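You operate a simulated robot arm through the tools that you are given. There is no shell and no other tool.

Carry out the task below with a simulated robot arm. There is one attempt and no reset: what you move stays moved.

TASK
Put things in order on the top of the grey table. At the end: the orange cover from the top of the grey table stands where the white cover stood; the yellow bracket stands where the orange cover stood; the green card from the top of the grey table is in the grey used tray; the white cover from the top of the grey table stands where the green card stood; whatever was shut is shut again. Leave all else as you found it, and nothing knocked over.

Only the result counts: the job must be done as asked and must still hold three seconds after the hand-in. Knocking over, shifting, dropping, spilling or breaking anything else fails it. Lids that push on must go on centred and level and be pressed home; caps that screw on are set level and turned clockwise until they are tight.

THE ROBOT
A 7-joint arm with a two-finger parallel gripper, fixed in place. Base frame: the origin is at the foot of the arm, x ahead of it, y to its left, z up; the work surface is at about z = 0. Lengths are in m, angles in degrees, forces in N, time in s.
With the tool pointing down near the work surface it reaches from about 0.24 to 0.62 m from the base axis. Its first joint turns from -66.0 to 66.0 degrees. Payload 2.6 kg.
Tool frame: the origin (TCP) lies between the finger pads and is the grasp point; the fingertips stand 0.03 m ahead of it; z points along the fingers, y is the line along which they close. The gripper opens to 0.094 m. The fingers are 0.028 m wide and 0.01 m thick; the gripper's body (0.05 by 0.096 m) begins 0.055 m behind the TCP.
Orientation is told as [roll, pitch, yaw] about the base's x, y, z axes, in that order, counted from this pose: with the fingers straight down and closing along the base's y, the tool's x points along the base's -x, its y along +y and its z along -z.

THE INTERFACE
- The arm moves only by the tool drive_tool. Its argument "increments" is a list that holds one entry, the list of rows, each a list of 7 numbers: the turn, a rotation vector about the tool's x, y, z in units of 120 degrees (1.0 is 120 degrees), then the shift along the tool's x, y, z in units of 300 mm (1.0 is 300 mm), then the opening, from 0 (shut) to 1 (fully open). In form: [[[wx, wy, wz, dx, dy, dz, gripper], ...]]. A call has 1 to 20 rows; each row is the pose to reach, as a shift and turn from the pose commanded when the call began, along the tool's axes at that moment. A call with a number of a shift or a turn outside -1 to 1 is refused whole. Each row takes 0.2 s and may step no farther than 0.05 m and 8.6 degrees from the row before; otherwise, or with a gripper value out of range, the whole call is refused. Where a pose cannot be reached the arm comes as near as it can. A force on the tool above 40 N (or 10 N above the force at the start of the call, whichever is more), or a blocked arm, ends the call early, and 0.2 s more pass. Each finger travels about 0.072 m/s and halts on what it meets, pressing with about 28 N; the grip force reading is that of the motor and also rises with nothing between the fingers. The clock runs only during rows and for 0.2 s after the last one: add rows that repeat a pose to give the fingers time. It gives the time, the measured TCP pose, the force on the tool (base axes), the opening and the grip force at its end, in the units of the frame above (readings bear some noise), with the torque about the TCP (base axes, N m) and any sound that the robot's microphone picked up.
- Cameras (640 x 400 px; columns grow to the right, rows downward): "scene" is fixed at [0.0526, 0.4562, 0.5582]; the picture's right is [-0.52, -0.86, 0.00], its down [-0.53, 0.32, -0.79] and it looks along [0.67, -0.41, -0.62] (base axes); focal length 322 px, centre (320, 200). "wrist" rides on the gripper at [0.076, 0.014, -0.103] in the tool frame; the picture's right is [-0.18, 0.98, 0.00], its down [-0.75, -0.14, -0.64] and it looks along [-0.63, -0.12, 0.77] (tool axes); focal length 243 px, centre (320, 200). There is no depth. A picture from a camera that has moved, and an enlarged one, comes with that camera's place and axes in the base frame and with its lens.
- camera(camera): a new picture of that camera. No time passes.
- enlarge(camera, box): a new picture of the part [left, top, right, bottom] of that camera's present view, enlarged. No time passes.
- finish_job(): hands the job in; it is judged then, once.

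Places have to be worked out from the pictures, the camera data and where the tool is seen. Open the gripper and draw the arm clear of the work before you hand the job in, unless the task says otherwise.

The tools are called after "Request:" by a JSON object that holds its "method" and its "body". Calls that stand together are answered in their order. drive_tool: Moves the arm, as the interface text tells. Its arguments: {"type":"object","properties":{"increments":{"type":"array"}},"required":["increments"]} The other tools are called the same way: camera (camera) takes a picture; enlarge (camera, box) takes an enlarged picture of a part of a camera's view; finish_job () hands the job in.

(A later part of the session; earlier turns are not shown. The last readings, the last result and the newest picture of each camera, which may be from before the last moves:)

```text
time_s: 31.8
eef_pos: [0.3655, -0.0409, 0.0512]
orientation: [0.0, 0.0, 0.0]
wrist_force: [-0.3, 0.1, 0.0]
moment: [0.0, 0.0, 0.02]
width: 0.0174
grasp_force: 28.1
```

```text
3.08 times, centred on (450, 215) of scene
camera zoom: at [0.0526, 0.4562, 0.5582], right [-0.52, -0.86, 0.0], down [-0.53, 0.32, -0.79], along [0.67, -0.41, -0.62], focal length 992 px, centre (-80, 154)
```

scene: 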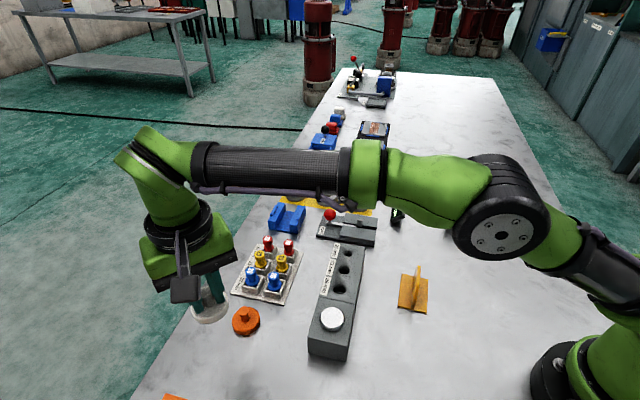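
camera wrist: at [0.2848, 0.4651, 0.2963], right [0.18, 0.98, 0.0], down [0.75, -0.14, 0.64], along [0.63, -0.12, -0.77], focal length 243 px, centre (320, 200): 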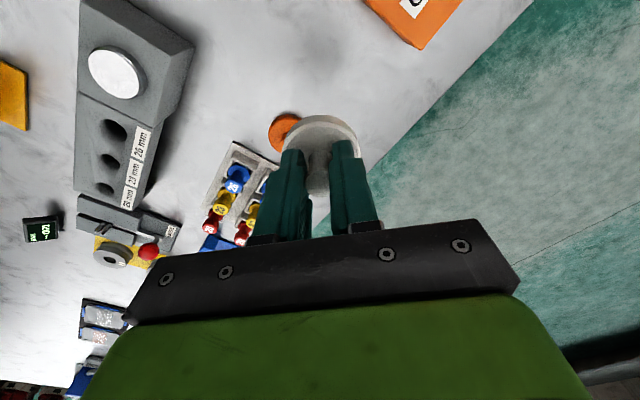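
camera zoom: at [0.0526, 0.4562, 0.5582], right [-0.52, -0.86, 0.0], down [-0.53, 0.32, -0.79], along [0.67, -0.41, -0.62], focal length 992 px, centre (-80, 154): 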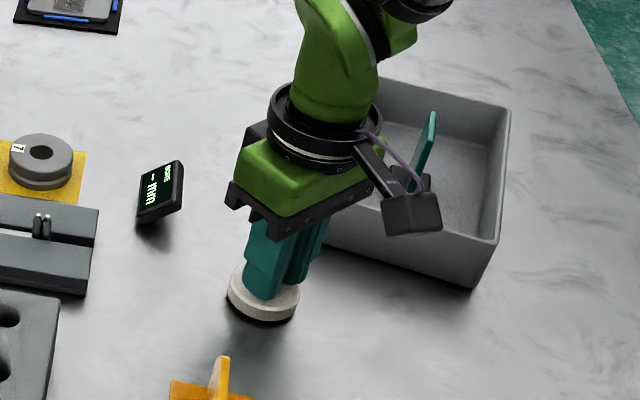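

Request:
{"method": "drive_tool", "body": {"increments": [[[0, 0, 0, 0, 0, 0.0033, 0], [0, 0, 0, 0, 0, 0.0067, 0], [0, 0, 0, 0, 0, 0.01, 0], [0, 0, 0, 0, 0, 0.0123, 0]]]}}

```text
time_s: 32.8
eef_pos: [0.3641, -0.041, 0.0469]
orientation: [0.0, 0.1, -0.1]
wrist_force: [0.8, -0.3, -0.8]
moment: [-0.01, -0.02, 0.0]
width: 0.0174
grasp_force: 27.6
```

Request:
{"method": "drive_tool", "body": {"increments": [[[0, 0, 0, 0, 0, 0.0017, 0], [0, 0, 0, 0, 0, 0.0033, 0]]]}}

```text
time_s: 33.4
eef_pos: [0.3651, -0.0415, 0.046]
orientation: [0.0, 0.0, -0.1]
wrist_force: [-9.3, 0.5, 16.8]
moment: [0.0, 0.06, 0.01]
width: 0.0172
grasp_force: 28.1
```

Contact with the table (16.8 N). I ease off half a millimetre, open and rise.

Request:
{"method": "drive_tool", "body": {"increments": [[[0, 0, 0, 0, 0, -0.002, 0], [0, 0, 0, 0, 0, -0.002, 0.2], [0, 0, 0, 0, 0, -0.002, 0.4], [0, 0, 0, 0, 0, -0.002, 0.55], [0, 0, 0, 0, 0, -0.002, 0.55], [0, 0, 0, 0, 0, -0.05, 0.55], [0, 0, 0, 0, 0, -0.15, 0.55], [0, 0, 0, 0, 0, -0.3, 0.55], [0, 0, 0, 0, 0, -0.45, 0.55], [0, 0, 0, 0, 0, -0.55, 0.55], [0, 0, 0, 0, 0, -0.55, 0.55]]]}}

Request:
{"method": "camera", "body": {"camera": "wrist"}}

Request:
{"method": "enlarge", "body": {"camera": "scene", "box": [380, 150, 520, 280]}}

```text
time_s: 35.8
eef_pos: [0.3643, -0.041, 0.2081]
orientation: [0.0, 0.0, 0.0]
wrist_force: [0.3, 0.1, 0.1]
moment: [-0.02, -0.02, 0.0]
width: 0.0516
grasp_force: 0.1
```

```text
taken
camera wrist: at [0.2878, -0.0266, 0.3112], right [0.18, 0.98, 0.0], down [0.75, -0.14, 0.64], along [0.63, -0.12, -0.77], focal length 243 px, centre (320, 200)
```

wrist: 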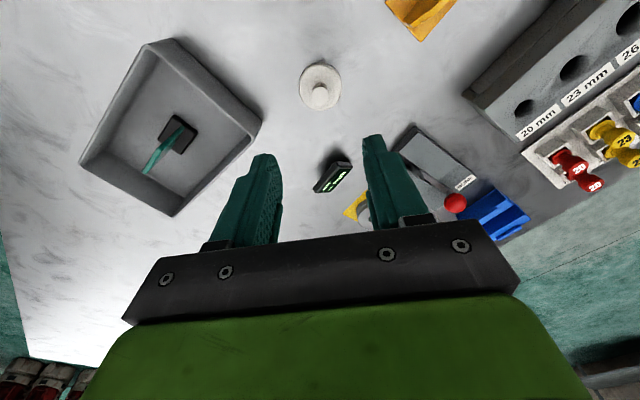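

```text
3.08 times, centred on (450, 215) of scene
camera zoom: at [0.0526, 0.4562, 0.5582], right [-0.52, -0.86, 0.0], down [-0.53, 0.32, -0.79], along [0.67, -0.41, -0.62], focal length 992 px, centre (-80, 154)
```

zoom: 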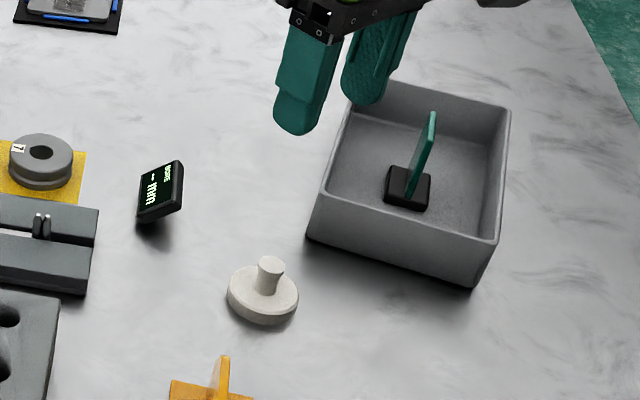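

Request:
{"method": "enlarge", "body": {"camera": "scene", "box": [400, 200, 470, 270]}}

Request:
{"method": "enlarge", "body": {"camera": "wrist", "box": [280, 50, 360, 120]}}

```text
5.71 times, centred on (435, 235) of scene
camera zoom: at [0.0526, 0.4562, 0.5582], right [-0.52, -0.86, 0.0], down [-0.53, 0.32, -0.79], along [0.67, -0.41, -0.62], focal length 1842 px, centre (-337, 0)
```

zoom: 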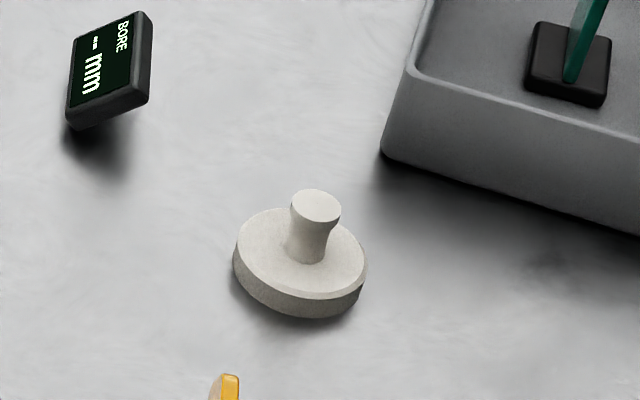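

```text
5.71 times, centred on (320, 85) of wrist
camera zoom: at [0.2878, -0.0266, 0.3112], right [0.18, 0.98, 0.0], down [0.75, -0.14, 0.64], along [0.63, -0.12, -0.77], focal length 1386 px, centre (320, 857)
```

zoom: 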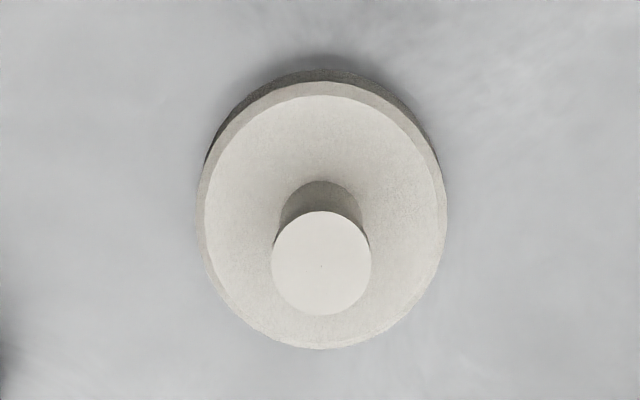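

The white cover stands at the card's old spot to within about 2 mm. Now I travel to the orange cover.

Request:
{"method": "drive_tool", "body": {"increments": [[[0, 0, 0, 0, 0.14, 0, 0.55], [0, 0, 0, 0, 0.28, 0, 0.55], [0, 0, 0, 0, 0.42, 0, 0.55], [0, 0, 0, 0, 0.56, 0, 0.55], [0, 0, 0, 0, 0.7, 0, 0.55], [0, 0, 0, 0, 0.84, 0, 0.55]]]}}

Request:
{"method": "drive_tool", "body": {"increments": [[[0, 0, 0, -0.02, 0.14, 0, 0.55], [0, 0, 0, -0.04, 0.28, 0, 0.55], [0, 0, 0, -0.06, 0.42, 0, 0.55], [0, 0, 0, -0.08, 0.54, 0.02, 0.55], [0, 0, 0, -0.1, 0.61, 0.02, 0.55], [0, 0, 0, -0.1, 0.61, 0.02, 0.55]]]}}

Request:
{"method": "camera", "body": {"camera": "wrist"}}

Request:
{"method": "enlarge", "body": {"camera": "wrist", "box": [260, 50, 400, 150]}}

```text
time_s: 37.2
eef_pos: [0.3654, 0.2124, 0.2121]
orientation: [0.0, 0.1, 0.1]
wrist_force: [0.3, 0.1, 0.4]
moment: [-0.01, -0.04, 0.01]
width: 0.0517
grasp_force: 0.1
```

```text
time_s: 38.6
eef_pos: [0.3962, 0.3919, 0.2044]
orientation: [0.0, 0.0, -0.1]
wrist_force: [-0.1, 0.2, -0.3]
moment: [0.02, -0.04, 0.02]
width: 0.0516
grasp_force: 0.1
```

```text
taken
camera wrist: at [0.3181, 0.4084, 0.3069], right [0.18, 0.98, 0.0], down [0.75, -0.14, 0.64], along [0.63, -0.12, -0.77], focal length 243 px, centre (320, 200)
```

wrist: 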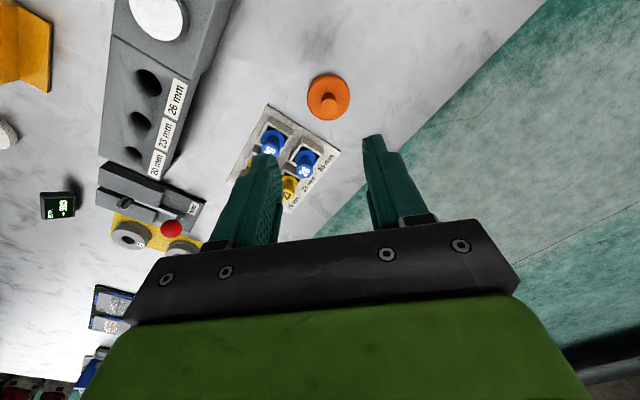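

```text
4.00 times, centred on (330, 100) of wrist
camera zoom: at [0.3181, 0.4084, 0.3069], right [0.18, 0.98, 0.0], down [0.75, -0.14, 0.64], along [0.63, -0.12, -0.77], focal length 970 px, centre (280, 600)
```

zoom: 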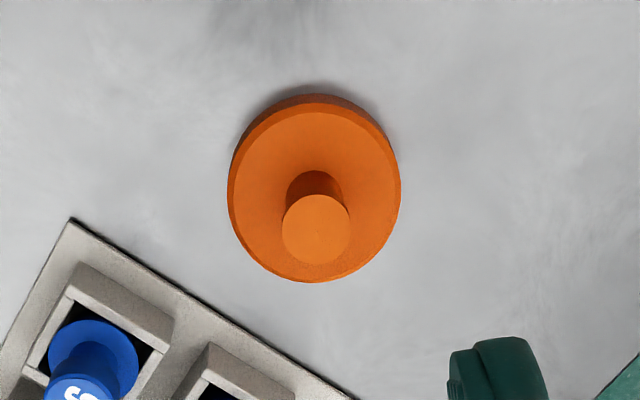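

The orange cover is at about (0.4088,0.4007). I go down above its knob and verify alignment.

Request:
{"method": "drive_tool", "body": {"increments": [[[0, 0, 0, -0.02, 0.012, 0.12, 0.55], [0, 0, 0, -0.0417, 0.025, 0.24, 0.55], [0, 0, 0, -0.0417, 0.025, 0.347, 0.55], [0, 0, 0, -0.0417, 0.025, 0.347, 0.55]]]}}

Request:
{"method": "enlarge", "body": {"camera": "wrist", "box": [240, 50, 400, 170]}}

Request:
{"method": "enlarge", "body": {"camera": "scene", "box": [180, 240, 310, 370]}}

```text
time_s: 39.6
eef_pos: [0.4076, 0.4027, 0.1031]
orientation: [0.0, -0.1, 0.0]
wrist_force: [0.8, -0.6, -0.3]
moment: [0.03, 0.03, 0.03]
width: 0.0516
grasp_force: 0.1
```

```text
3.33 times, centred on (320, 110) of wrist
camera zoom: at [0.3316, 0.4166, 0.204], right [0.18, 0.98, 0.0], down [0.75, -0.14, 0.64], along [0.63, -0.12, -0.77], focal length 809 px, centre (320, 500)
```

zoom: 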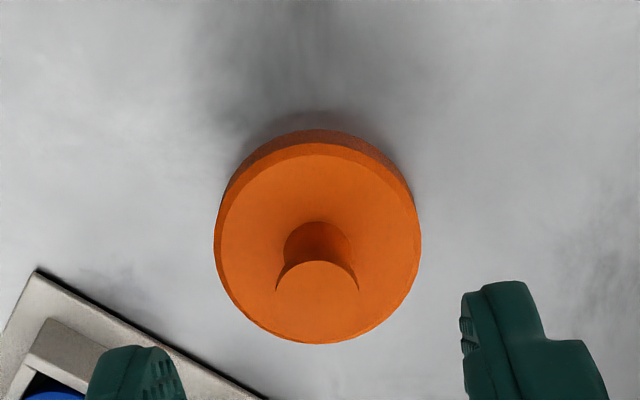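

```text
3.08 times, centred on (245, 305) of scene
camera zoom: at [0.0526, 0.4562, 0.5582], right [-0.52, -0.86, 0.0], down [-0.53, 0.32, -0.79], along [0.67, -0.41, -0.62], focal length 992 px, centre (551, -123)
```

zoom: 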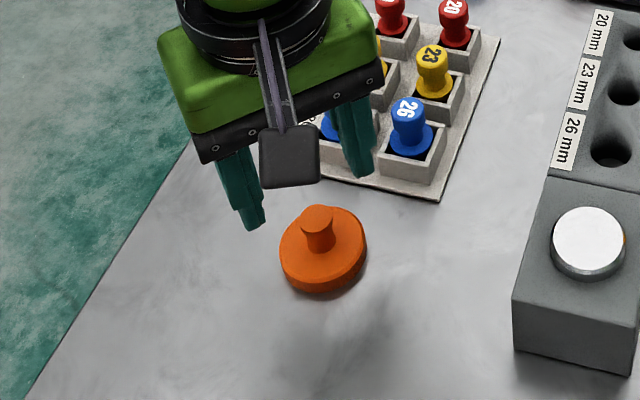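

Aligned to within about 1 mm. I descend and close on the orange knob.

Request:
{"method": "drive_tool", "body": {"increments": [[[0, 0, 0, 0, 0, 0.08, 0.55], [0, 0, 0, 0, 0, 0.15, 0.55], [0, 0, 0, 0, 0, 0.19, 0.55], [0, 0, 0, 0, 0, 0.19, 0.3], [0, 0, 0, 0, 0, 0.19, 0.1], [0, 0, 0, 0, 0, 0.19, 0], [0, 0, 0, 0, 0, 0.19, 0]]]}}

Request:
{"method": "camera", "body": {"camera": "wrist"}}

```text
time_s: 41.2
eef_pos: [0.4078, 0.4013, 0.0432]
orientation: [0.0, -0.1, 0.0]
wrist_force: [0.0, -1.8, 1.8]
moment: [-0.03, -0.05, -0.02]
width: 0.0175
grasp_force: 27.9
```

```text
taken
camera wrist: at [0.3313, 0.4156, 0.1453], right [0.18, 0.98, 0.0], down [0.75, -0.14, 0.64], along [0.63, -0.12, -0.77], focal length 243 px, centre (320, 200)
```

wrist: 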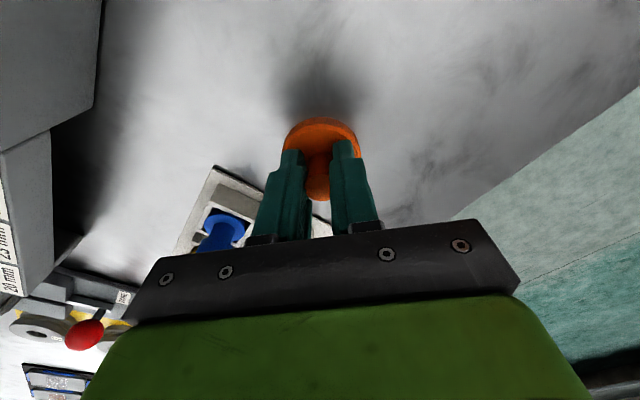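

The orange knob is held (17.5 mm). I lift about 10 cm and shift to the white cover's old place at (0.3597,0.4498).

Request:
{"method": "drive_tool", "body": {"increments": [[[0, 0, 0, 0, 0, -0.03, 0], [0, 0, 0, 0, 0, -0.1, 0], [0, 0, 0, 0, 0, -0.22, 0], [0, 0, 0, 0, 0, -0.333, 0], [0, 0, 0, 0.08, 0.081, -0.333, 0], [0, 0, 0, 0.161, 0.162, -0.333, 0], [0, 0, 0, 0.161, 0.162, -0.333, 0]]]}}

Request:
{"method": "camera", "body": {"camera": "wrist"}}

Request:
{"method": "camera", "body": {"camera": "scene"}}

```text
time_s: 42.8
eef_pos: [0.3597, 0.4498, 0.1439]
orientation: [0.0, 0.0, 0.0]
wrist_force: [-0.1, -0.3, -0.5]
moment: [0.0, 0.0, 0.01]
width: 0.0173
grasp_force: 28.3
```

```text
taken
camera wrist: at [0.283, 0.4644, 0.2463], right [0.18, 0.98, 0.0], down [0.75, -0.14, 0.64], along [0.63, -0.12, -0.77], focal length 243 px, centre (320, 200)
```

wrist: 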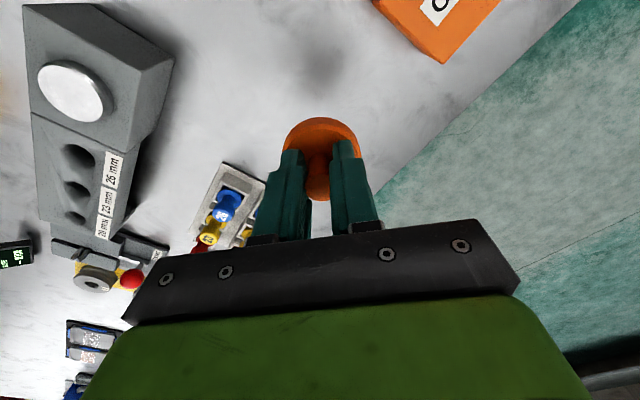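

```text
taken
```

scene: 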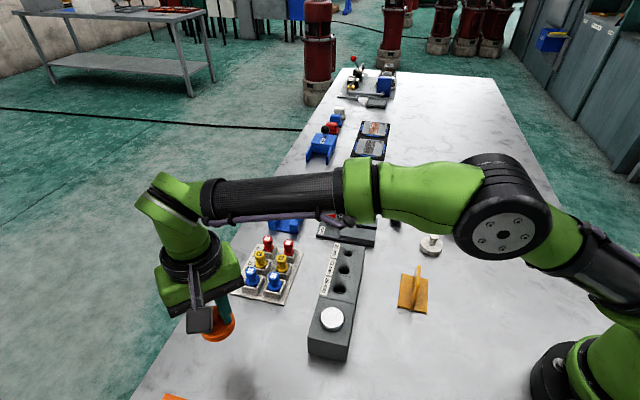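

Right over the spot; I lower to near the table and then step down to contact.

Request:
{"method": "drive_tool", "body": {"increments": [[[0, 0, 0, 0, 0, 0.1, 0], [0, 0, 0, 0, 0, 0.2, 0], [0, 0, 0, 0, 0, 0.27, 0], [0, 0, 0, 0, 0, 0.305, 0], [0, 0, 0, 0, 0, 0.315, 0], [0, 0, 0, 0, 0, 0.32, 0], [0, 0, 0, 0, 0, 0.3233, 0]]]}}

```text
time_s: 44.4
eef_pos: [0.3593, 0.4494, 0.0473]
orientation: [0.1, 0.0, 0.0]
wrist_force: [-1.1, 0.1, -0.4]
moment: [-0.02, 0.0, 0.03]
width: 0.0175
grasp_force: 28.0
```

Request:
{"method": "drive_tool", "body": {"increments": [[[0, 0, 0, 0, 0, 0.0017, 0], [0, 0, 0, 0, 0, 0.0033, 0], [0, 0, 0, 0, 0, 0.005, 0], [0, 0, 0, 0, 0, 0.0067, 0]]]}}

```text
time_s: 45.4
eef_pos: [0.3591, 0.4499, 0.0439]
orientation: [0.0, 0.0, -0.1]
wrist_force: [0.3, 0.7, -0.1]
moment: [-0.01, -0.01, 0.0]
width: 0.0174
grasp_force: 27.7
```

Request:
{"method": "drive_tool", "body": {"increments": [[[0, 0, 0, 0, 0, 0.0017, 0], [0, 0, 0, 0, 0, 0.0033, 0]]]}}

```text
time_s: 46.0
eef_pos: [0.3593, 0.4497, 0.0434]
orientation: [0.0, 0.0, 0.0]
wrist_force: [-0.5, 0.1, -0.8]
moment: [-0.02, -0.01, 0.0]
width: 0.0174
grasp_force: 27.5
```

Request:
{"method": "drive_tool", "body": {"increments": [[[0, 0, 0, 0, 0, 0.0017, 0], [0, 0, 0, 0, 0, 0.0033, 0]]]}}

```text
time_s: 46.6
eef_pos: [0.3602, 0.4516, 0.0436]
orientation: [0.1, -0.1, 0.0]
wrist_force: [-1.5, -3.5, 8.7]
moment: [-0.08, 0.13, 0.06]
width: 0.0173
grasp_force: 28.1
```

Contact (8.7 N). I ease off a touch, open, and rise.

Request:
{"method": "drive_tool", "body": {"increments": [[[0, 0, 0, 0, 0, -0.001, 0], [0, 0, 0, 0, 0, -0.001, 0.2], [0, 0, 0, 0, 0, -0.001, 0.4], [0, 0, 0, 0, 0, -0.001, 0.55], [0, 0, 0, 0, 0, -0.001, 0.55], [0, 0, 0, 0, 0, -0.05, 0.55], [0, 0, 0, 0, 0, -0.15, 0.55], [0, 0, 0, 0, 0, -0.3, 0.55], [0, 0, 0, 0, 0, -0.45, 0.55], [0, 0, 0, 0, 0, -0.55, 0.55], [0, 0, 0, 0, 0, -0.55, 0.55]]]}}

Request:
{"method": "camera", "body": {"camera": "wrist"}}

Request:
{"method": "enlarge", "body": {"camera": "wrist", "box": [240, 50, 400, 170]}}

Request:
{"method": "enlarge", "body": {"camera": "scene", "box": [140, 290, 260, 400]}}

```text
time_s: 49.0
eef_pos: [0.3609, 0.4481, 0.2081]
orientation: [0.0, 0.0, 0.0]
wrist_force: [-1.0, 0.6, -0.3]
moment: [-0.03, 0.01, 0.0]
width: 0.0518
grasp_force: 0.0
```

```text
taken
camera wrist: at [0.2836, 0.4628, 0.3102], right [0.18, 0.98, 0.0], down [0.75, -0.14, 0.64], along [0.63, -0.12, -0.77], focal length 243 px, centre (320, 200)
```

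wrist: 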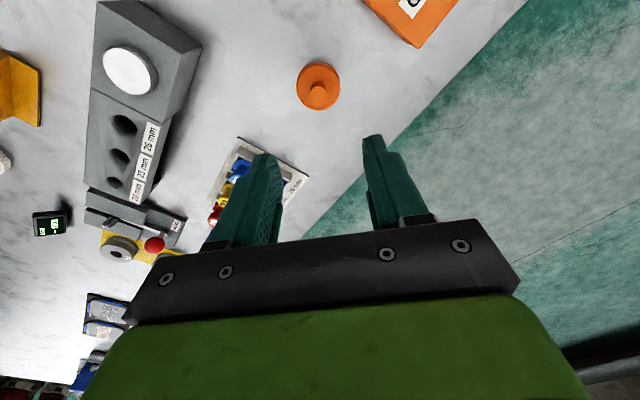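

```text
3.33 times, centred on (320, 110) of wrist
camera zoom: at [0.2836, 0.4628, 0.3102], right [0.18, 0.98, 0.0], down [0.75, -0.14, 0.64], along [0.63, -0.12, -0.77], focal length 809 px, centre (320, 500)
```

zoom: 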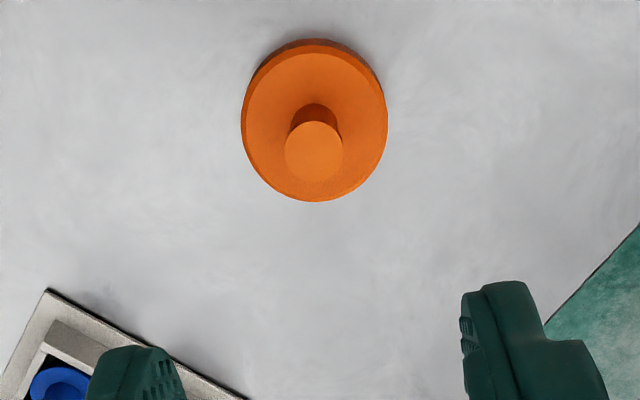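

```text
3.64 times, centred on (200, 345) of scene
camera zoom: at [0.0526, 0.4562, 0.5582], right [-0.52, -0.86, 0.0], down [-0.53, 0.32, -0.79], along [0.67, -0.41, -0.62], focal length 1172 px, centre (756, -327)
```

zoom: 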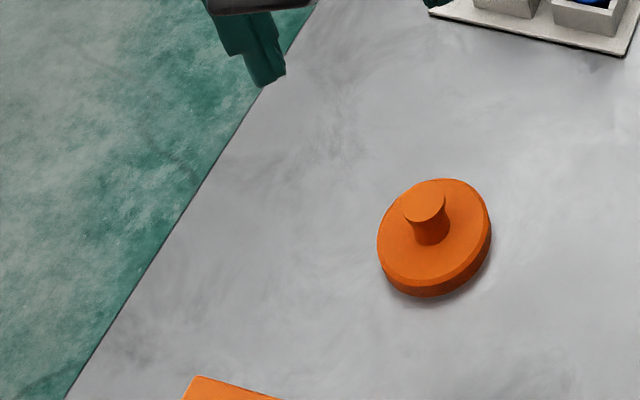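

The orange cover landed about 4–5 mm off where the white one was (by comparing with the earlier picture in the same view). I go down to the same viewing height as before to measure this properly.

Request:
{"method": "drive_tool", "body": {"increments": [[[0, 0, 0, 0, 0, 0.12, 0.55], [0, 0, 0, 0, 0, 0.24, 0.55], [0, 0, 0, 0, 0, 0.358, 0.55], [0, 0, 0, 0, 0, 0.358, 0.55]]]}}

Request:
{"method": "enlarge", "body": {"camera": "wrist", "box": [240, 50, 400, 170]}}

Request:
{"method": "enlarge", "body": {"camera": "scene", "box": [180, 260, 310, 390]}}

```text
time_s: 50.0
eef_pos: [0.3612, 0.4516, 0.1019]
orientation: [-0.1, 0.0, 0.0]
wrist_force: [0.0, -0.5, -0.3]
moment: [-0.01, 0.0, 0.0]
width: 0.0516
grasp_force: 0.1
```

```text
3.33 times, centred on (320, 110) of wrist
camera zoom: at [0.2841, 0.465, 0.2026], right [0.18, 0.98, 0.0], down [0.75, -0.14, 0.64], along [0.63, -0.12, -0.77], focal length 809 px, centre (320, 500)
```

zoom: 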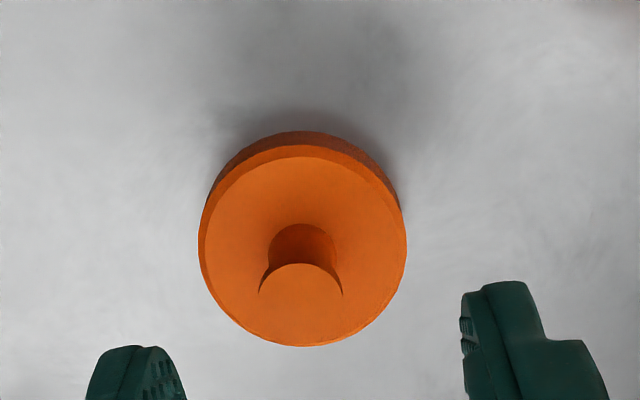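

```text
3.08 times, centred on (245, 325) of scene
camera zoom: at [0.0526, 0.4562, 0.5582], right [-0.52, -0.86, 0.0], down [-0.53, 0.32, -0.79], along [0.67, -0.41, -0.62], focal length 992 px, centre (551, -185)
```

zoom: 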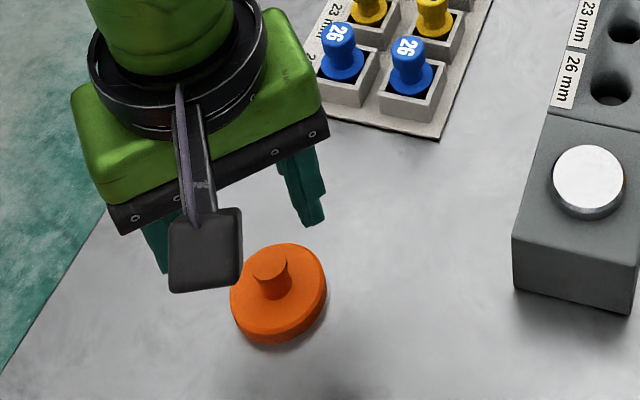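

The orange cover is about (+2.5 mm, -4.4 mm) off from where the white cover stood. I'll regrip the knob, lift it slightly and shift it back by that amount.

Request:
{"method": "drive_tool", "body": {"increments": [[[0, 0, 0, -0.006, -0.0117, 0.08, 0.55], [0, 0, 0, -0.006, -0.0117, 0.15, 0.55], [0, 0, 0, -0.006, -0.0117, 0.187, 0.55], [0, 0, 0, -0.006, -0.0117, 0.187, 0.4], [0, 0, 0, -0.006, -0.0117, 0.187, 0.3], [0, 0, 0, -0.006, -0.0117, 0.187, 0.2], [0, 0, 0, -0.006, -0.0117, 0.187, 0.1], [0, 0, 0, -0.006, -0.0117, 0.187, 0], [0, 0, 0, -0.006, -0.0117, 0.187, 0]]]}}

Request:
{"method": "enlarge", "body": {"camera": "wrist", "box": [240, 90, 400, 210]}}

Request:
{"method": "enlarge", "body": {"camera": "scene", "box": [180, 260, 310, 390]}}

```text
time_s: 52.0
eef_pos: [0.3609, 0.4462, 0.0437]
orientation: [-0.1, -0.1, 0.0]
wrist_force: [0.3, -0.5, -0.6]
moment: [0.02, -0.01, 0.02]
width: 0.0175
grasp_force: 27.6
```

```text
3.33 times, centred on (320, 150) of wrist
camera zoom: at [0.2848, 0.4611, 0.1456], right [0.18, 0.98, 0.0], down [0.75, -0.14, 0.64], along [0.63, -0.12, -0.77], focal length 809 px, centre (320, 367)
```

zoom: 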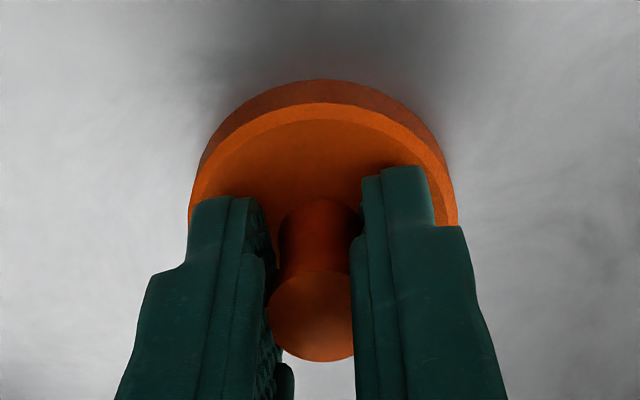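

```text
3.08 times, centred on (245, 325) of scene
camera zoom: at [0.0526, 0.4562, 0.5582], right [-0.52, -0.86, 0.0], down [-0.53, 0.32, -0.79], along [0.67, -0.41, -0.62], focal length 992 px, centre (551, -185)
```

zoom: 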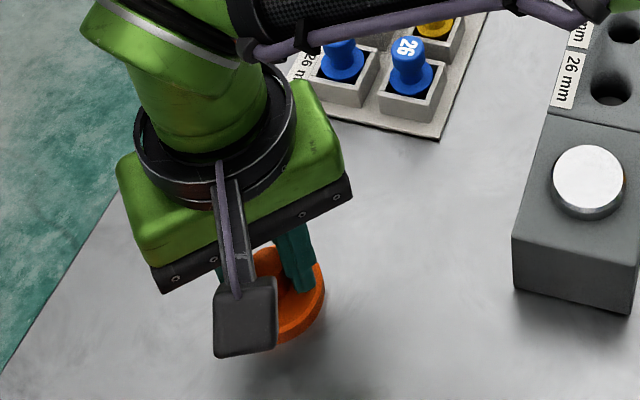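

Gripped again. I lift 4 mm, shift by (-1.8, +4.5) mm, and lower again in fine steps.

Request:
{"method": "drive_tool", "body": {"increments": [[[0, 0, 0, 0, 0, -0.008, 0], [0, 0, 0, 0, 0, -0.016, 0], [0, 0, 0, 0.003, 0.0075, -0.016, 0], [0, 0, 0, 0.006, 0.015, -0.016, 0], [0, 0, 0, 0.006, 0.015, -0.016, 0], [0, 0, 0, 0.006, 0.015, -0.008, 0], [0, 0, 0, 0.006, 0.015, -0.004, 0]]]}}

Request:
{"method": "enlarge", "body": {"camera": "scene", "box": [180, 260, 310, 390]}}

```text
time_s: 53.6
eef_pos: [0.3579, 0.4505, 0.0446]
orientation: [0.0, 0.0, 0.0]
wrist_force: [-0.8, 0.4, 0.6]
moment: [0.0, -0.03, 0.0]
width: 0.0174
grasp_force: 27.7
```

```text
3.08 times, centred on (245, 325) of scene
camera zoom: at [0.0526, 0.4562, 0.5582], right [-0.52, -0.86, 0.0], down [-0.53, 0.32, -0.79], along [0.67, -0.41, -0.62], focal length 992 px, centre (551, -185)
```

zoom: 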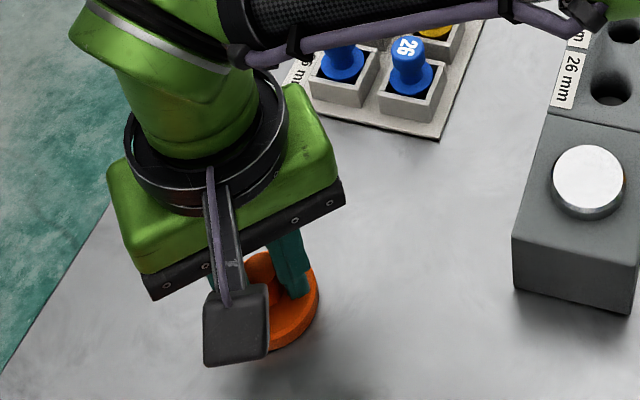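

The gripper and disc outline now coincide with the white cover's grasp picture. I lower the last millimetre to contact.

Request:
{"method": "drive_tool", "body": {"increments": [[[0, 0, 0, 0, 0, 0.001, 0], [0, 0, 0, 0, 0, 0.002, 0], [0, 0, 0, 0, 0, 0.003, 0]]]}}

```text
time_s: 54.4
eef_pos: [0.3589, 0.4508, 0.0439]
orientation: [0.0, 0.0, -0.1]
wrist_force: [-0.2, -0.2, -0.6]
moment: [0.02, 0.01, 0.01]
width: 0.0175
grasp_force: 28.2
```

Request:
{"method": "drive_tool", "body": {"increments": [[[0, 0, 0, 0, 0, 0.0008, 0], [0, 0, 0, 0, 0, 0.0016, 0]]]}}

```text
time_s: 55.0
eef_pos: [0.3597, 0.4504, 0.0426]
orientation: [0.0, -0.1, 0.0]
wrist_force: [-0.7, 0.1, 0.5]
moment: [0.0, -0.01, -0.02]
width: 0.0175
grasp_force: 28.2
```

Essentially at the table. I open slowly in small steps, first just a little, and look before rising.

Request:
{"method": "drive_tool", "body": {"increments": [[[0, 0, 0, 0, 0, 0, 0.19], [0, 0, 0, 0, 0, 0, 0.22], [0, 0, 0, 0, 0, 0, 0.26], [0, 0, 0, 0, 0, 0, 0.32], [0, 0, 0, 0, 0, 0, 0.4], [0, 0, 0, 0, 0, 0, 0.4]]]}}

Request:
{"method": "enlarge", "body": {"camera": "wrist", "box": [240, 90, 400, 210]}}

Request:
{"method": "enlarge", "body": {"camera": "scene", "box": [180, 260, 310, 390]}}

```text
time_s: 56.4
eef_pos: [0.3586, 0.4496, 0.0433]
orientation: [0.0, -0.1, 0.1]
wrist_force: [-0.5, 0.6, -0.1]
moment: [-0.01, -0.03, -0.02]
width: 0.0377
grasp_force: 0.1
```

```text
3.33 times, centred on (320, 150) of wrist
camera zoom: at [0.2826, 0.4651, 0.1455], right [0.18, 0.98, 0.0], down [0.75, -0.14, 0.64], along [0.63, -0.12, -0.77], focal length 809 px, centre (320, 367)
```

zoom: 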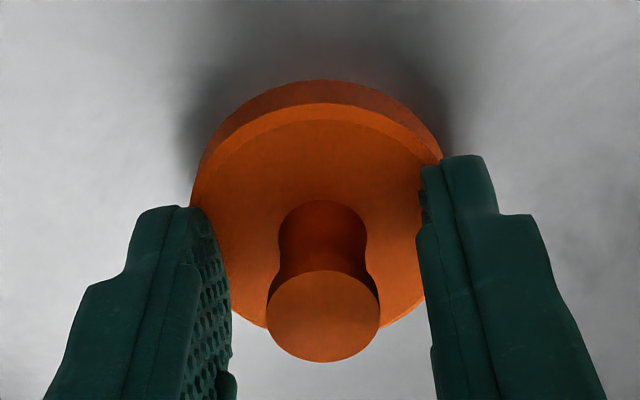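

```text
3.08 times, centred on (245, 325) of scene
camera zoom: at [0.0526, 0.4562, 0.5582], right [-0.52, -0.86, 0.0], down [-0.53, 0.32, -0.79], along [0.67, -0.41, -0.62], focal length 992 px, centre (551, -185)
```

zoom: 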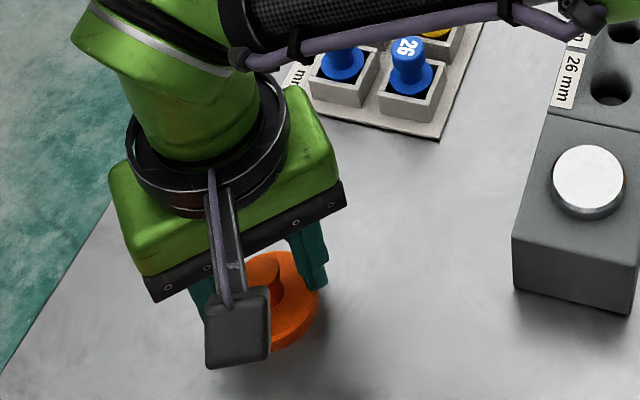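

It stayed put. I rise straight up and compare with the earlier white-cover picture.

Request:
{"method": "drive_tool", "body": {"increments": [[[0, 0, 0, 0, 0, -0.02, 0.4], [0, 0, 0, 0, 0, -0.06, 0.4], [0, 0, 0, 0, 0, -0.15, 0.4], [0, 0, 0, 0, 0, -0.3, 0.4], [0, 0, 0, 0, 0, -0.45, 0.4], [0, 0, 0, 0, 0, -0.56, 0.4], [0, 0, 0, 0, 0, -0.56, 0.4]]]}}

Request:
{"method": "enlarge", "body": {"camera": "scene", "box": [140, 290, 260, 400]}}

Request:
{"method": "enlarge", "body": {"camera": "wrist", "box": [240, 50, 400, 170]}}

```text
time_s: 58.0
eef_pos: [0.3601, 0.4497, 0.2121]
orientation: [0.0, -0.1, 0.1]
wrist_force: [0.0, 0.0, 0.1]
moment: [0.01, 0.03, 0.01]
width: 0.0375
grasp_force: 0.1
```

```text
3.64 times, centred on (200, 345) of scene
camera zoom: at [0.0526, 0.4562, 0.5582], right [-0.52, -0.86, 0.0], down [-0.53, 0.32, -0.79], along [0.67, -0.41, -0.62], focal length 1172 px, centre (756, -327)
```

zoom: 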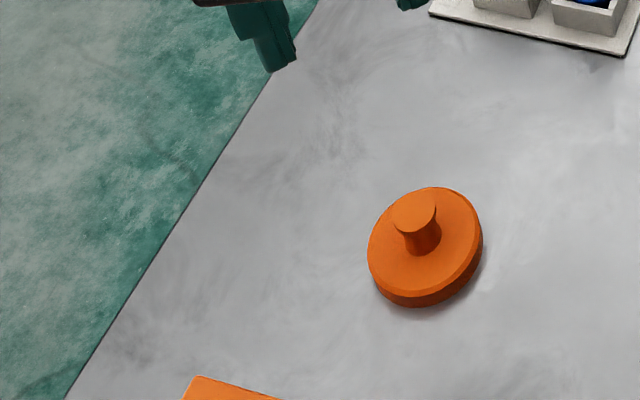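

```text
3.33 times, centred on (320, 110) of wrist
camera zoom: at [0.2846, 0.465, 0.3139], right [0.18, 0.98, 0.0], down [0.75, -0.14, 0.64], along [0.63, -0.12, -0.77], focal length 809 px, centre (320, 500)
```

zoom: 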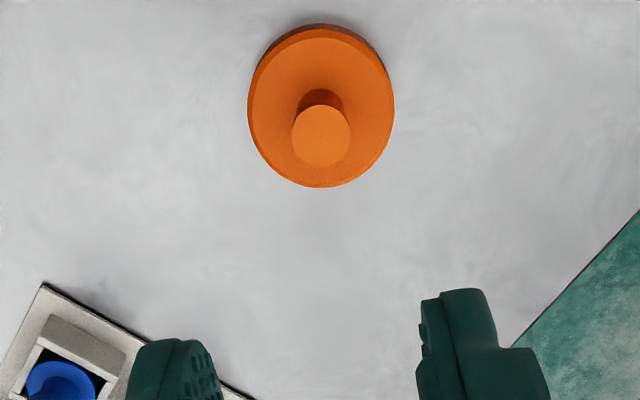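

The orange cover now matches the white cover's former outline to within a millimetre. Next is the bracket: I travel to it with the gripper turned to about -48°, so the fingers close across its fin.

Request:
{"method": "drive_tool", "body": {"increments": [[[0, 0, 0.0571, 0.0143, -0.119, 0, 0.5], [0, 0, 0.1143, 0.0286, -0.238, 0, 0.5], [0, 0, 0.1714, 0.0429, -0.357, 0, 0.5], [0, 0, 0.2286, 0.0571, -0.476, 0, 0.5], [0, 0, 0.2857, 0.0714, -0.595, 0, 0.5], [0, 0, 0.3429, 0.0857, -0.714, 0, 0.5], [0, 0, 0.4, 0.1, -0.833, 0, 0.5]]]}}

Request:
{"method": "drive_tool", "body": {"increments": [[[0, 0, 0, -0.0581, -0.0861, 0.04, 0.5], [0, 0, 0, -0.1162, -0.1722, 0.08, 0.5], [0, 0, 0, -0.1743, -0.2583, 0.12, 0.5], [0, 0, 0, -0.2323, -0.3443, 0.17, 0.5], [0, 0, 0, -0.2323, -0.3443, 0.17, 0.5]]]}}

Request:
{"method": "camera", "body": {"camera": "wrist"}}

Request:
{"method": "enlarge", "body": {"camera": "wrist", "box": [230, 20, 410, 170]}}

Request:
{"method": "enlarge", "body": {"camera": "scene", "box": [360, 220, 480, 330]}}

```text
time_s: 59.6
eef_pos: [0.3296, 0.1997, 0.2105]
orientation: [0.0, 0.0, -48.1]
wrist_force: [0.4, -0.6, -0.6]
moment: [0.01, 0.01, 0.01]
width: 0.047
grasp_force: 0.0
```

```text
time_s: 60.8
eef_pos: [0.3013, 0.0826, 0.1587]
orientation: [0.1, 0.0, -48.0]
wrist_force: [-0.2, 0.1, 0.3]
moment: [-0.03, -0.03, 0.0]
width: 0.0471
grasp_force: 0.1
```

```text
taken
camera wrist: at [0.2591, 0.1476, 0.2615], right [0.85, 0.52, 0.0], down [0.4, -0.65, 0.64], along [0.33, -0.55, -0.77], focal length 243 px, centre (320, 200)
```

wrist: 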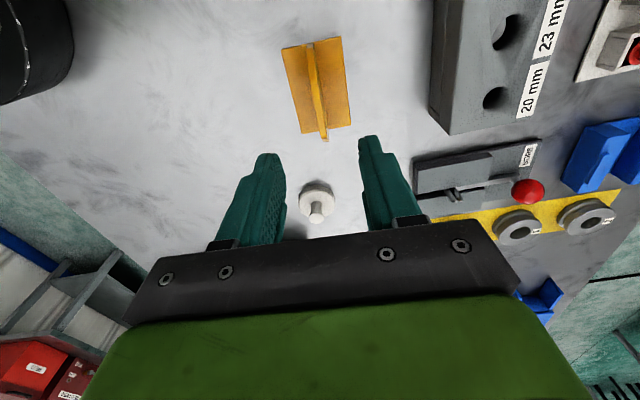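

```text
2.67 times, centred on (320, 95) of wrist
camera zoom: at [0.2591, 0.1476, 0.2615], right [0.85, 0.52, 0.0], down [0.4, -0.65, 0.64], along [0.33, -0.55, -0.77], focal length 647 px, centre (320, 480)
```

zoom: 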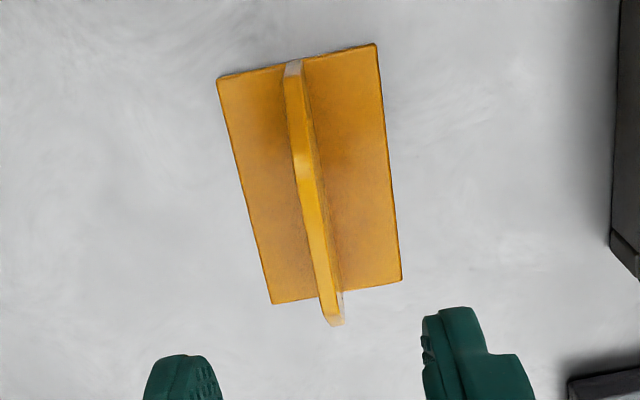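

```text
3.64 times, centred on (420, 275) of scene
camera zoom: at [0.0526, 0.4562, 0.5582], right [-0.52, -0.86, 0.0], down [-0.53, 0.32, -0.79], along [0.67, -0.41, -0.62], focal length 1172 px, centre (-44, -73)
```

zoom: 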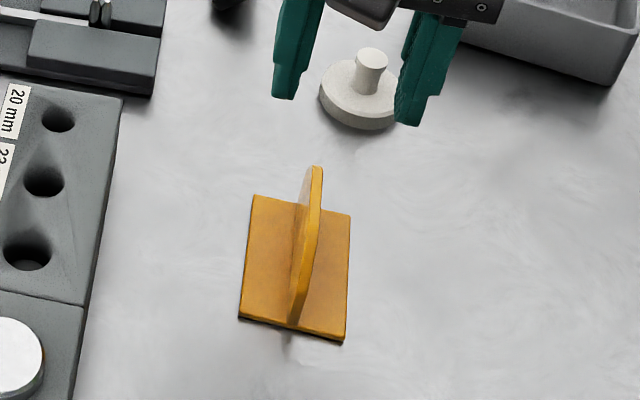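

The bracket's base centre comes out at (0.2955,0.085), with its long axis at -48° and the fin centred. I make a small 1.8 mm lateral correction and descend around the fin, keeping the tips above its base plate.

Request:
{"method": "drive_tool", "body": {"increments": [[[0, 0, 0, -0.002, -0.006, 0.12, 0.5], [0, 0, 0, -0.002, -0.006, 0.24, 0.5], [0, 0, 0, -0.002, -0.006, 0.32, 0.5], [0, 0, 0, -0.002, -0.006, 0.37, 0.5], [0, 0, 0, -0.002, -0.006, 0.385, 0.5], [0, 0, 0, -0.002, -0.006, 0.385, 0.5]]]}}

Request:
{"method": "camera", "body": {"camera": "wrist"}}

Request:
{"method": "enlarge", "body": {"camera": "scene", "box": [360, 220, 480, 330]}}

```text
time_s: 62.2
eef_pos: [0.2982, 0.0799, 0.0433]
orientation: [0.0, 0.0, -47.9]
wrist_force: [-0.5, 0.5, -0.7]
moment: [-0.04, -0.01, -0.06]
width: 0.047
grasp_force: 0.1
```

```text
taken
camera wrist: at [0.2571, 0.146, 0.1466], right [0.85, 0.52, 0.0], down [0.4, -0.65, 0.64], along [0.33, -0.55, -0.77], focal length 243 px, centre (320, 200)
```

wrist: 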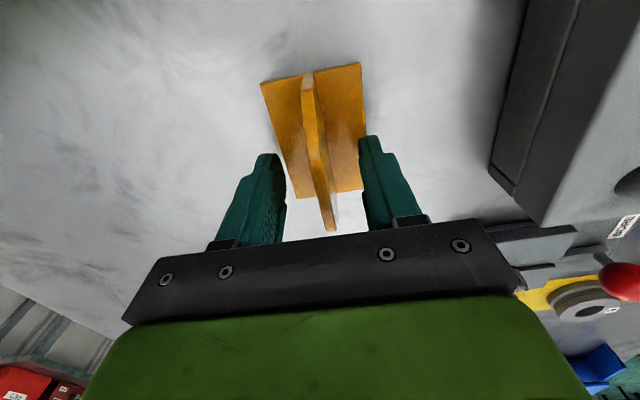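

```text
3.64 times, centred on (420, 275) of scene
camera zoom: at [0.0526, 0.4562, 0.5582], right [-0.52, -0.86, 0.0], down [-0.53, 0.32, -0.79], along [0.67, -0.41, -0.62], focal length 1172 px, centre (-44, -73)
```

zoom: 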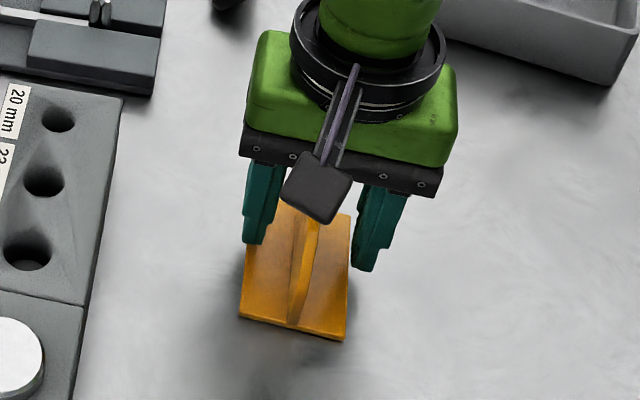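

The fin is between the fingers. I lower 2 mm more and close slowly.

Request:
{"method": "drive_tool", "body": {"increments": [[[0, 0, 0, 0, 0, 0.007, 0.45], [0, 0, 0, 0, 0, 0.007, 0.35], [0, 0, 0, 0, 0, 0.007, 0.25], [0, 0, 0, 0, 0, 0.007, 0.15], [0, 0, 0, 0, 0, 0.007, 0.05], [0, 0, 0, 0, 0, 0.007, 0], [0, 0, 0, 0, 0, 0.007, 0]]]}}

Request:
{"method": "camera", "body": {"camera": "wrist"}}

Request:
{"method": "enlarge", "body": {"camera": "scene", "box": [360, 220, 480, 330]}}

```text
time_s: 63.8
eef_pos: [0.2988, 0.0799, 0.043]
orientation: [0.0, -0.1, -48.0]
wrist_force: [0.8, 0.4, 1.2]
moment: [-0.1, -0.06, 0.0]
width: 0.0103
grasp_force: 28.4
```

```text
taken
camera wrist: at [0.2573, 0.1456, 0.1452], right [0.85, 0.52, 0.0], down [0.4, -0.65, 0.64], along [0.33, -0.55, -0.77], focal length 243 px, centre (320, 200)
```

wrist: 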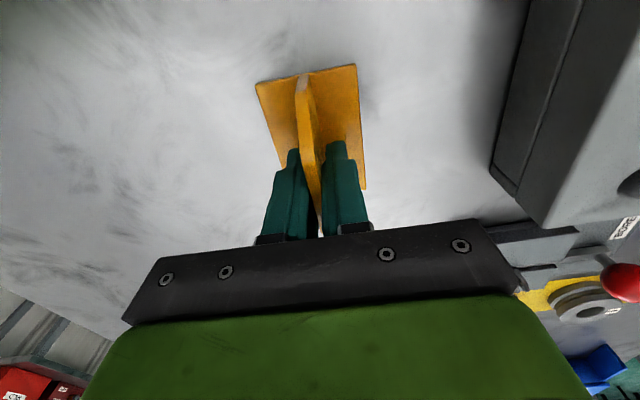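

```text
3.64 times, centred on (420, 275) of scene
camera zoom: at [0.0526, 0.4562, 0.5582], right [-0.52, -0.86, 0.0], down [-0.53, 0.32, -0.79], along [0.67, -0.41, -0.62], focal length 1172 px, centre (-44, -73)
```

zoom: 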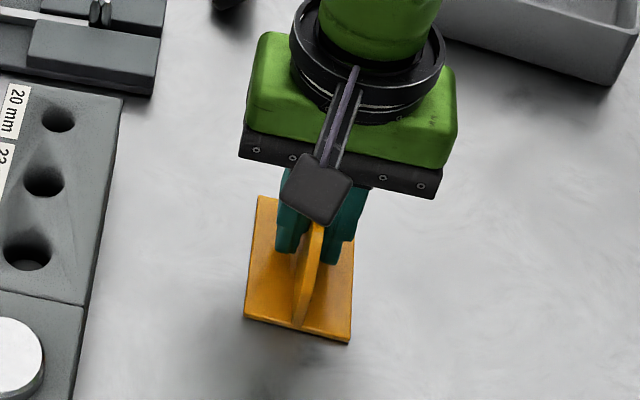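

Request:
{"method": "enlarge", "body": {"camera": "wrist", "box": [230, 40, 410, 190]}}

```text
2.67 times, centred on (320, 115) of wrist
camera zoom: at [0.2573, 0.1456, 0.1452], right [0.85, 0.52, 0.0], down [0.4, -0.65, 0.64], along [0.33, -0.55, -0.77], focal length 647 px, centre (320, 427)
```

zoom: 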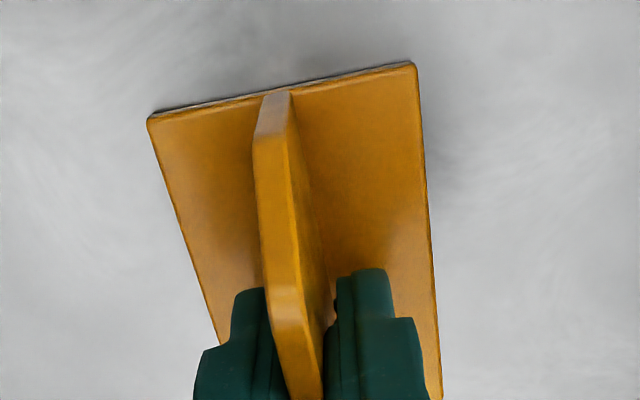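

The bracket is held square: its base centre lies 5.4 mm from the tool axis along the fin, on the low side. I lift it and check that it hangs level.

Request:
{"method": "drive_tool", "body": {"increments": [[[0, 0, 0, 0, 0, -0.03, 0], [0, 0, 0, 0, 0, -0.1, 0], [0, 0, 0, 0, 0, -0.2, 0], [0, 0, 0, 0, 0, -0.33, 0], [0, 0, 0, 0, 0, -0.46, 0], [0, 0, 0, 0, 0, -0.56, 0], [0, 0, 0, 0, 0, -0.56, 0]]]}}

Request:
{"method": "camera", "body": {"camera": "wrist"}}

Request:
{"method": "camera", "body": {"camera": "scene"}}

```text
time_s: 65.4
eef_pos: [0.2997, 0.0785, 0.2098]
orientation: [0.0, 0.0, -48.0]
wrist_force: [-0.2, -0.1, -3.3]
moment: [0.0, -0.02, 0.01]
width: 0.0102
grasp_force: 28.3
```

```text
taken
camera wrist: at [0.2584, 0.1435, 0.3125], right [0.85, 0.52, 0.0], down [0.4, -0.65, 0.64], along [0.33, -0.55, -0.77], focal length 243 px, centre (320, 200)
```

wrist: 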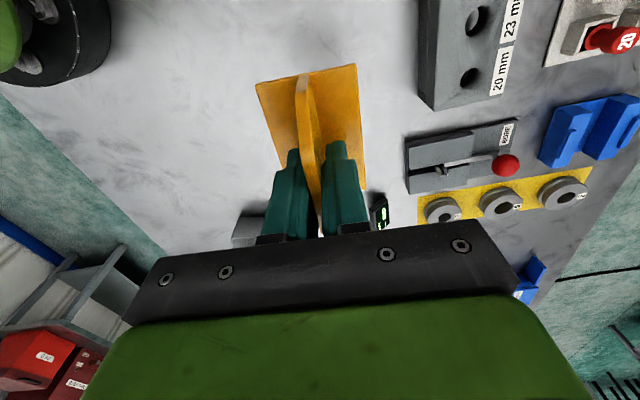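

```text
taken
```

scene: 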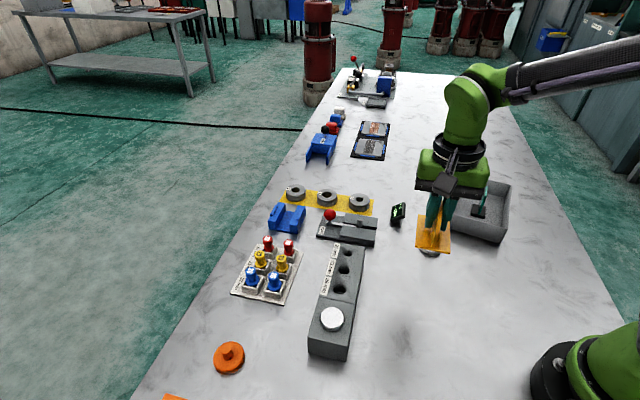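

The bracket hangs level. I carry it at height toward the orange cover's old place, turning it 90° on the way so its long side runs parallel to the rack edge and clears the orange cover.

Request:
{"method": "drive_tool", "body": {"increments": [[[0, 0, -0.0625, 0.0515, 0.0765, 0, 0], [0, 0, -0.125, 0.103, 0.153, 0, 0], [0, 0, -0.1875, 0.1545, 0.2295, 0, 0], [0, 0, -0.25, 0.206, 0.306, 0, 0], [0, 0, -0.3125, 0.2575, 0.3825, 0, 0], [0, 0, -0.375, 0.309, 0.459, 0, 0], [0, 0, -0.375, 0.309, 0.459, 0, 0]]]}}

```text
time_s: 67.0
eef_pos: [0.3401, 0.2401, 0.2099]
orientation: [0.0, 0.0, -2.9]
wrist_force: [-0.6, 0.3, -2.5]
moment: [0.0, 0.0, -0.02]
width: 0.0104
grasp_force: 28.0
```

Request:
{"method": "drive_tool", "body": {"increments": [[[0, 0, -0.0625, -0.0353, 0.0934, 0, 0], [0, 0, -0.125, -0.0707, 0.1867, 0, 0], [0, 0, -0.1875, -0.106, 0.28, 0, 0], [0, 0, -0.25, -0.1413, 0.3734, 0, 0], [0, 0, -0.3125, -0.1767, 0.4667, 0, 0], [0, 0, -0.375, -0.212, 0.56, 0, 0], [0, 0, -0.375, -0.212, 0.56, 0, 0]]]}}

Request:
{"method": "camera", "body": {"camera": "wrist"}}

Request:
{"method": "camera", "body": {"camera": "scene"}}

```text
time_s: 68.6
eef_pos: [0.4123, 0.4029, 0.211]
orientation: [0.0, 0.1, 41.9]
wrist_force: [0.8, -0.5, -3.6]
moment: [0.04, 0.0, 0.01]
width: 0.0102
grasp_force: 28.5
```

```text
taken
camera wrist: at [0.3458, 0.3621, 0.3138], right [-0.52, 0.85, 0.0], down [0.65, 0.4, 0.64], along [0.55, 0.33, -0.77], focal length 243 px, centre (320, 200)
```

wrist: 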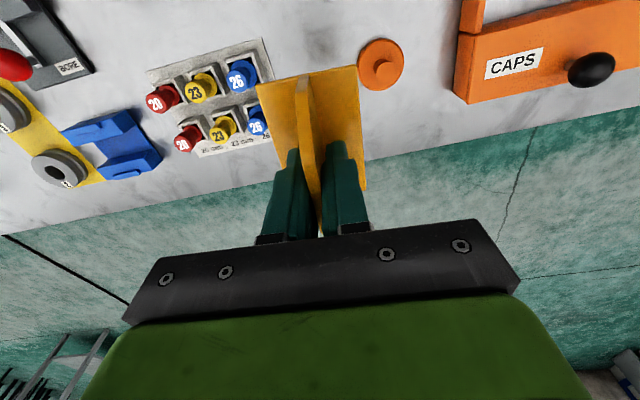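

```text
taken
```

scene: 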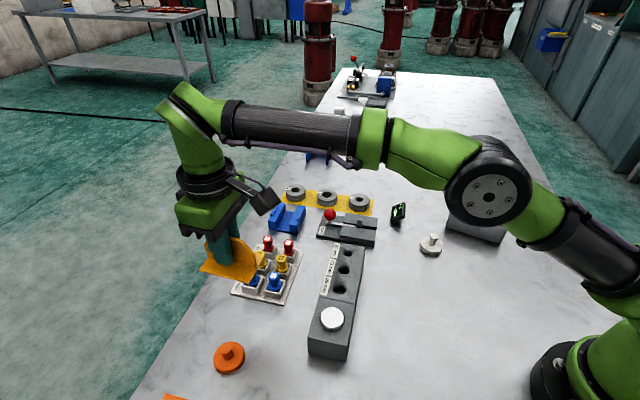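

The footprint will land midway between the plug rack and the orange cover. I lower the bracket to just above the table.

Request:
{"method": "drive_tool", "body": {"increments": [[[0, 0, 0, 0, 0, 0.12, 0], [0, 0, 0, 0, 0, 0.24, 0], [0, 0, 0, 0, 0, 0.36, 0], [0, 0, 0, 0, 0, 0.44, 0], [0, 0, 0, 0, 0, 0.49, 0], [0, 0, 0, 0, 0, 0.52, 0], [0, 0, 0, 0, 0, 0.53, 0], [0, 0, 0, 0, 0, 0.53, 0]]]}}

Request:
{"method": "camera", "body": {"camera": "wrist"}}

Request:
{"method": "enlarge", "body": {"camera": "scene", "box": [180, 240, 310, 370]}}

```text
time_s: 70.4
eef_pos: [0.4121, 0.4037, 0.052]
orientation: [0.0, 0.0, 42.0]
wrist_force: [0.4, 0.8, -3.4]
moment: [0.03, -0.01, -0.03]
width: 0.0106
grasp_force: 27.7
```

```text
taken
camera wrist: at [0.3447, 0.364, 0.1548], right [-0.52, 0.85, 0.0], down [0.65, 0.4, 0.64], along [0.55, 0.33, -0.77], focal length 243 px, centre (320, 200)
```

wrist: 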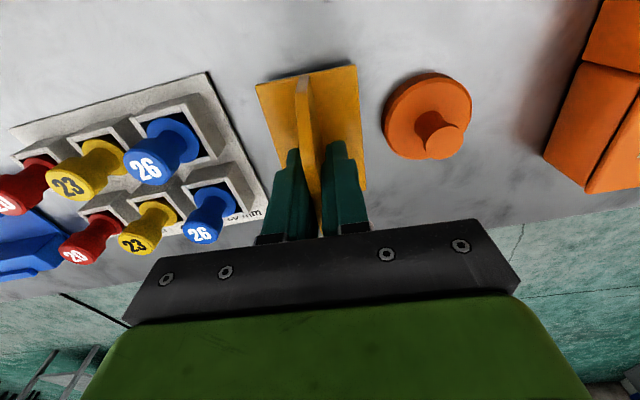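

```text
3.08 times, centred on (245, 305) of scene
camera zoom: at [0.0526, 0.4562, 0.5582], right [-0.52, -0.86, 0.0], down [-0.53, 0.32, -0.79], along [0.67, -0.41, -0.62], focal length 992 px, centre (551, -123)
```

zoom: 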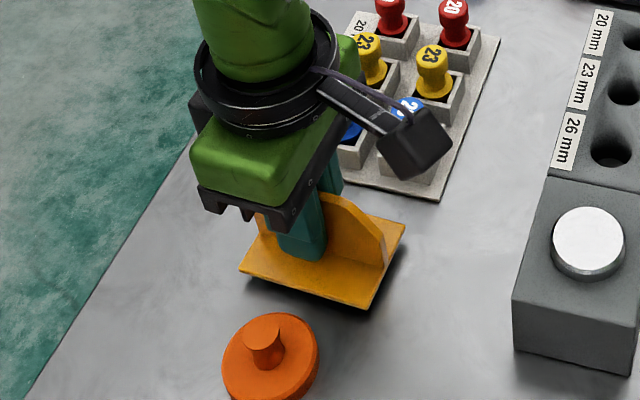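

The bracket's base centre coincides in the picture with the former orange disc centre, and there is clearance on both sides. I lower the last millimetres.

Request:
{"method": "drive_tool", "body": {"increments": [[[0, 0, 0, 0, 0, 0.007, 0], [0, 0, 0, 0, 0, 0.014, 0], [0, 0, 0, 0, 0, 0.02, 0], [0, 0, 0, 0, 0, 0.0233, 0]]]}}

```text
time_s: 71.4
eef_pos: [0.4107, 0.4035, 0.046]
orientation: [0.0, 0.0, 42.0]
wrist_force: [-1.3, -0.8, -3.3]
moment: [0.05, 0.0, 0.01]
width: 0.0103
grasp_force: 28.3
```

Request:
{"method": "drive_tool", "body": {"increments": [[[0, 0, 0, 0, 0, 0.0017, 0], [0, 0, 0, 0, 0, 0.0033, 0], [0, 0, 0, 0, 0, 0.005, 0]]]}}

```text
time_s: 72.2
eef_pos: [0.411, 0.4042, 0.0435]
orientation: [-0.1, 0.0, 42.0]
wrist_force: [1.6, 0.1, -2.8]
moment: [0.02, -0.01, 0.01]
width: 0.0104
grasp_force: 27.8
```

Request:
{"method": "drive_tool", "body": {"increments": [[[0, 0, 0, 0, 0, 0.0017, 0], [0, 0, 0, 0, 0, 0.0033, 0]]]}}

```text
time_s: 72.8
eef_pos: [0.413, 0.4037, 0.0437]
orientation: [0.0, 0.0, 42.1]
wrist_force: [-1.4, -2.3, 2.7]
moment: [-0.19, 0.18, 0.02]
width: 0.0105
grasp_force: 28.3
```

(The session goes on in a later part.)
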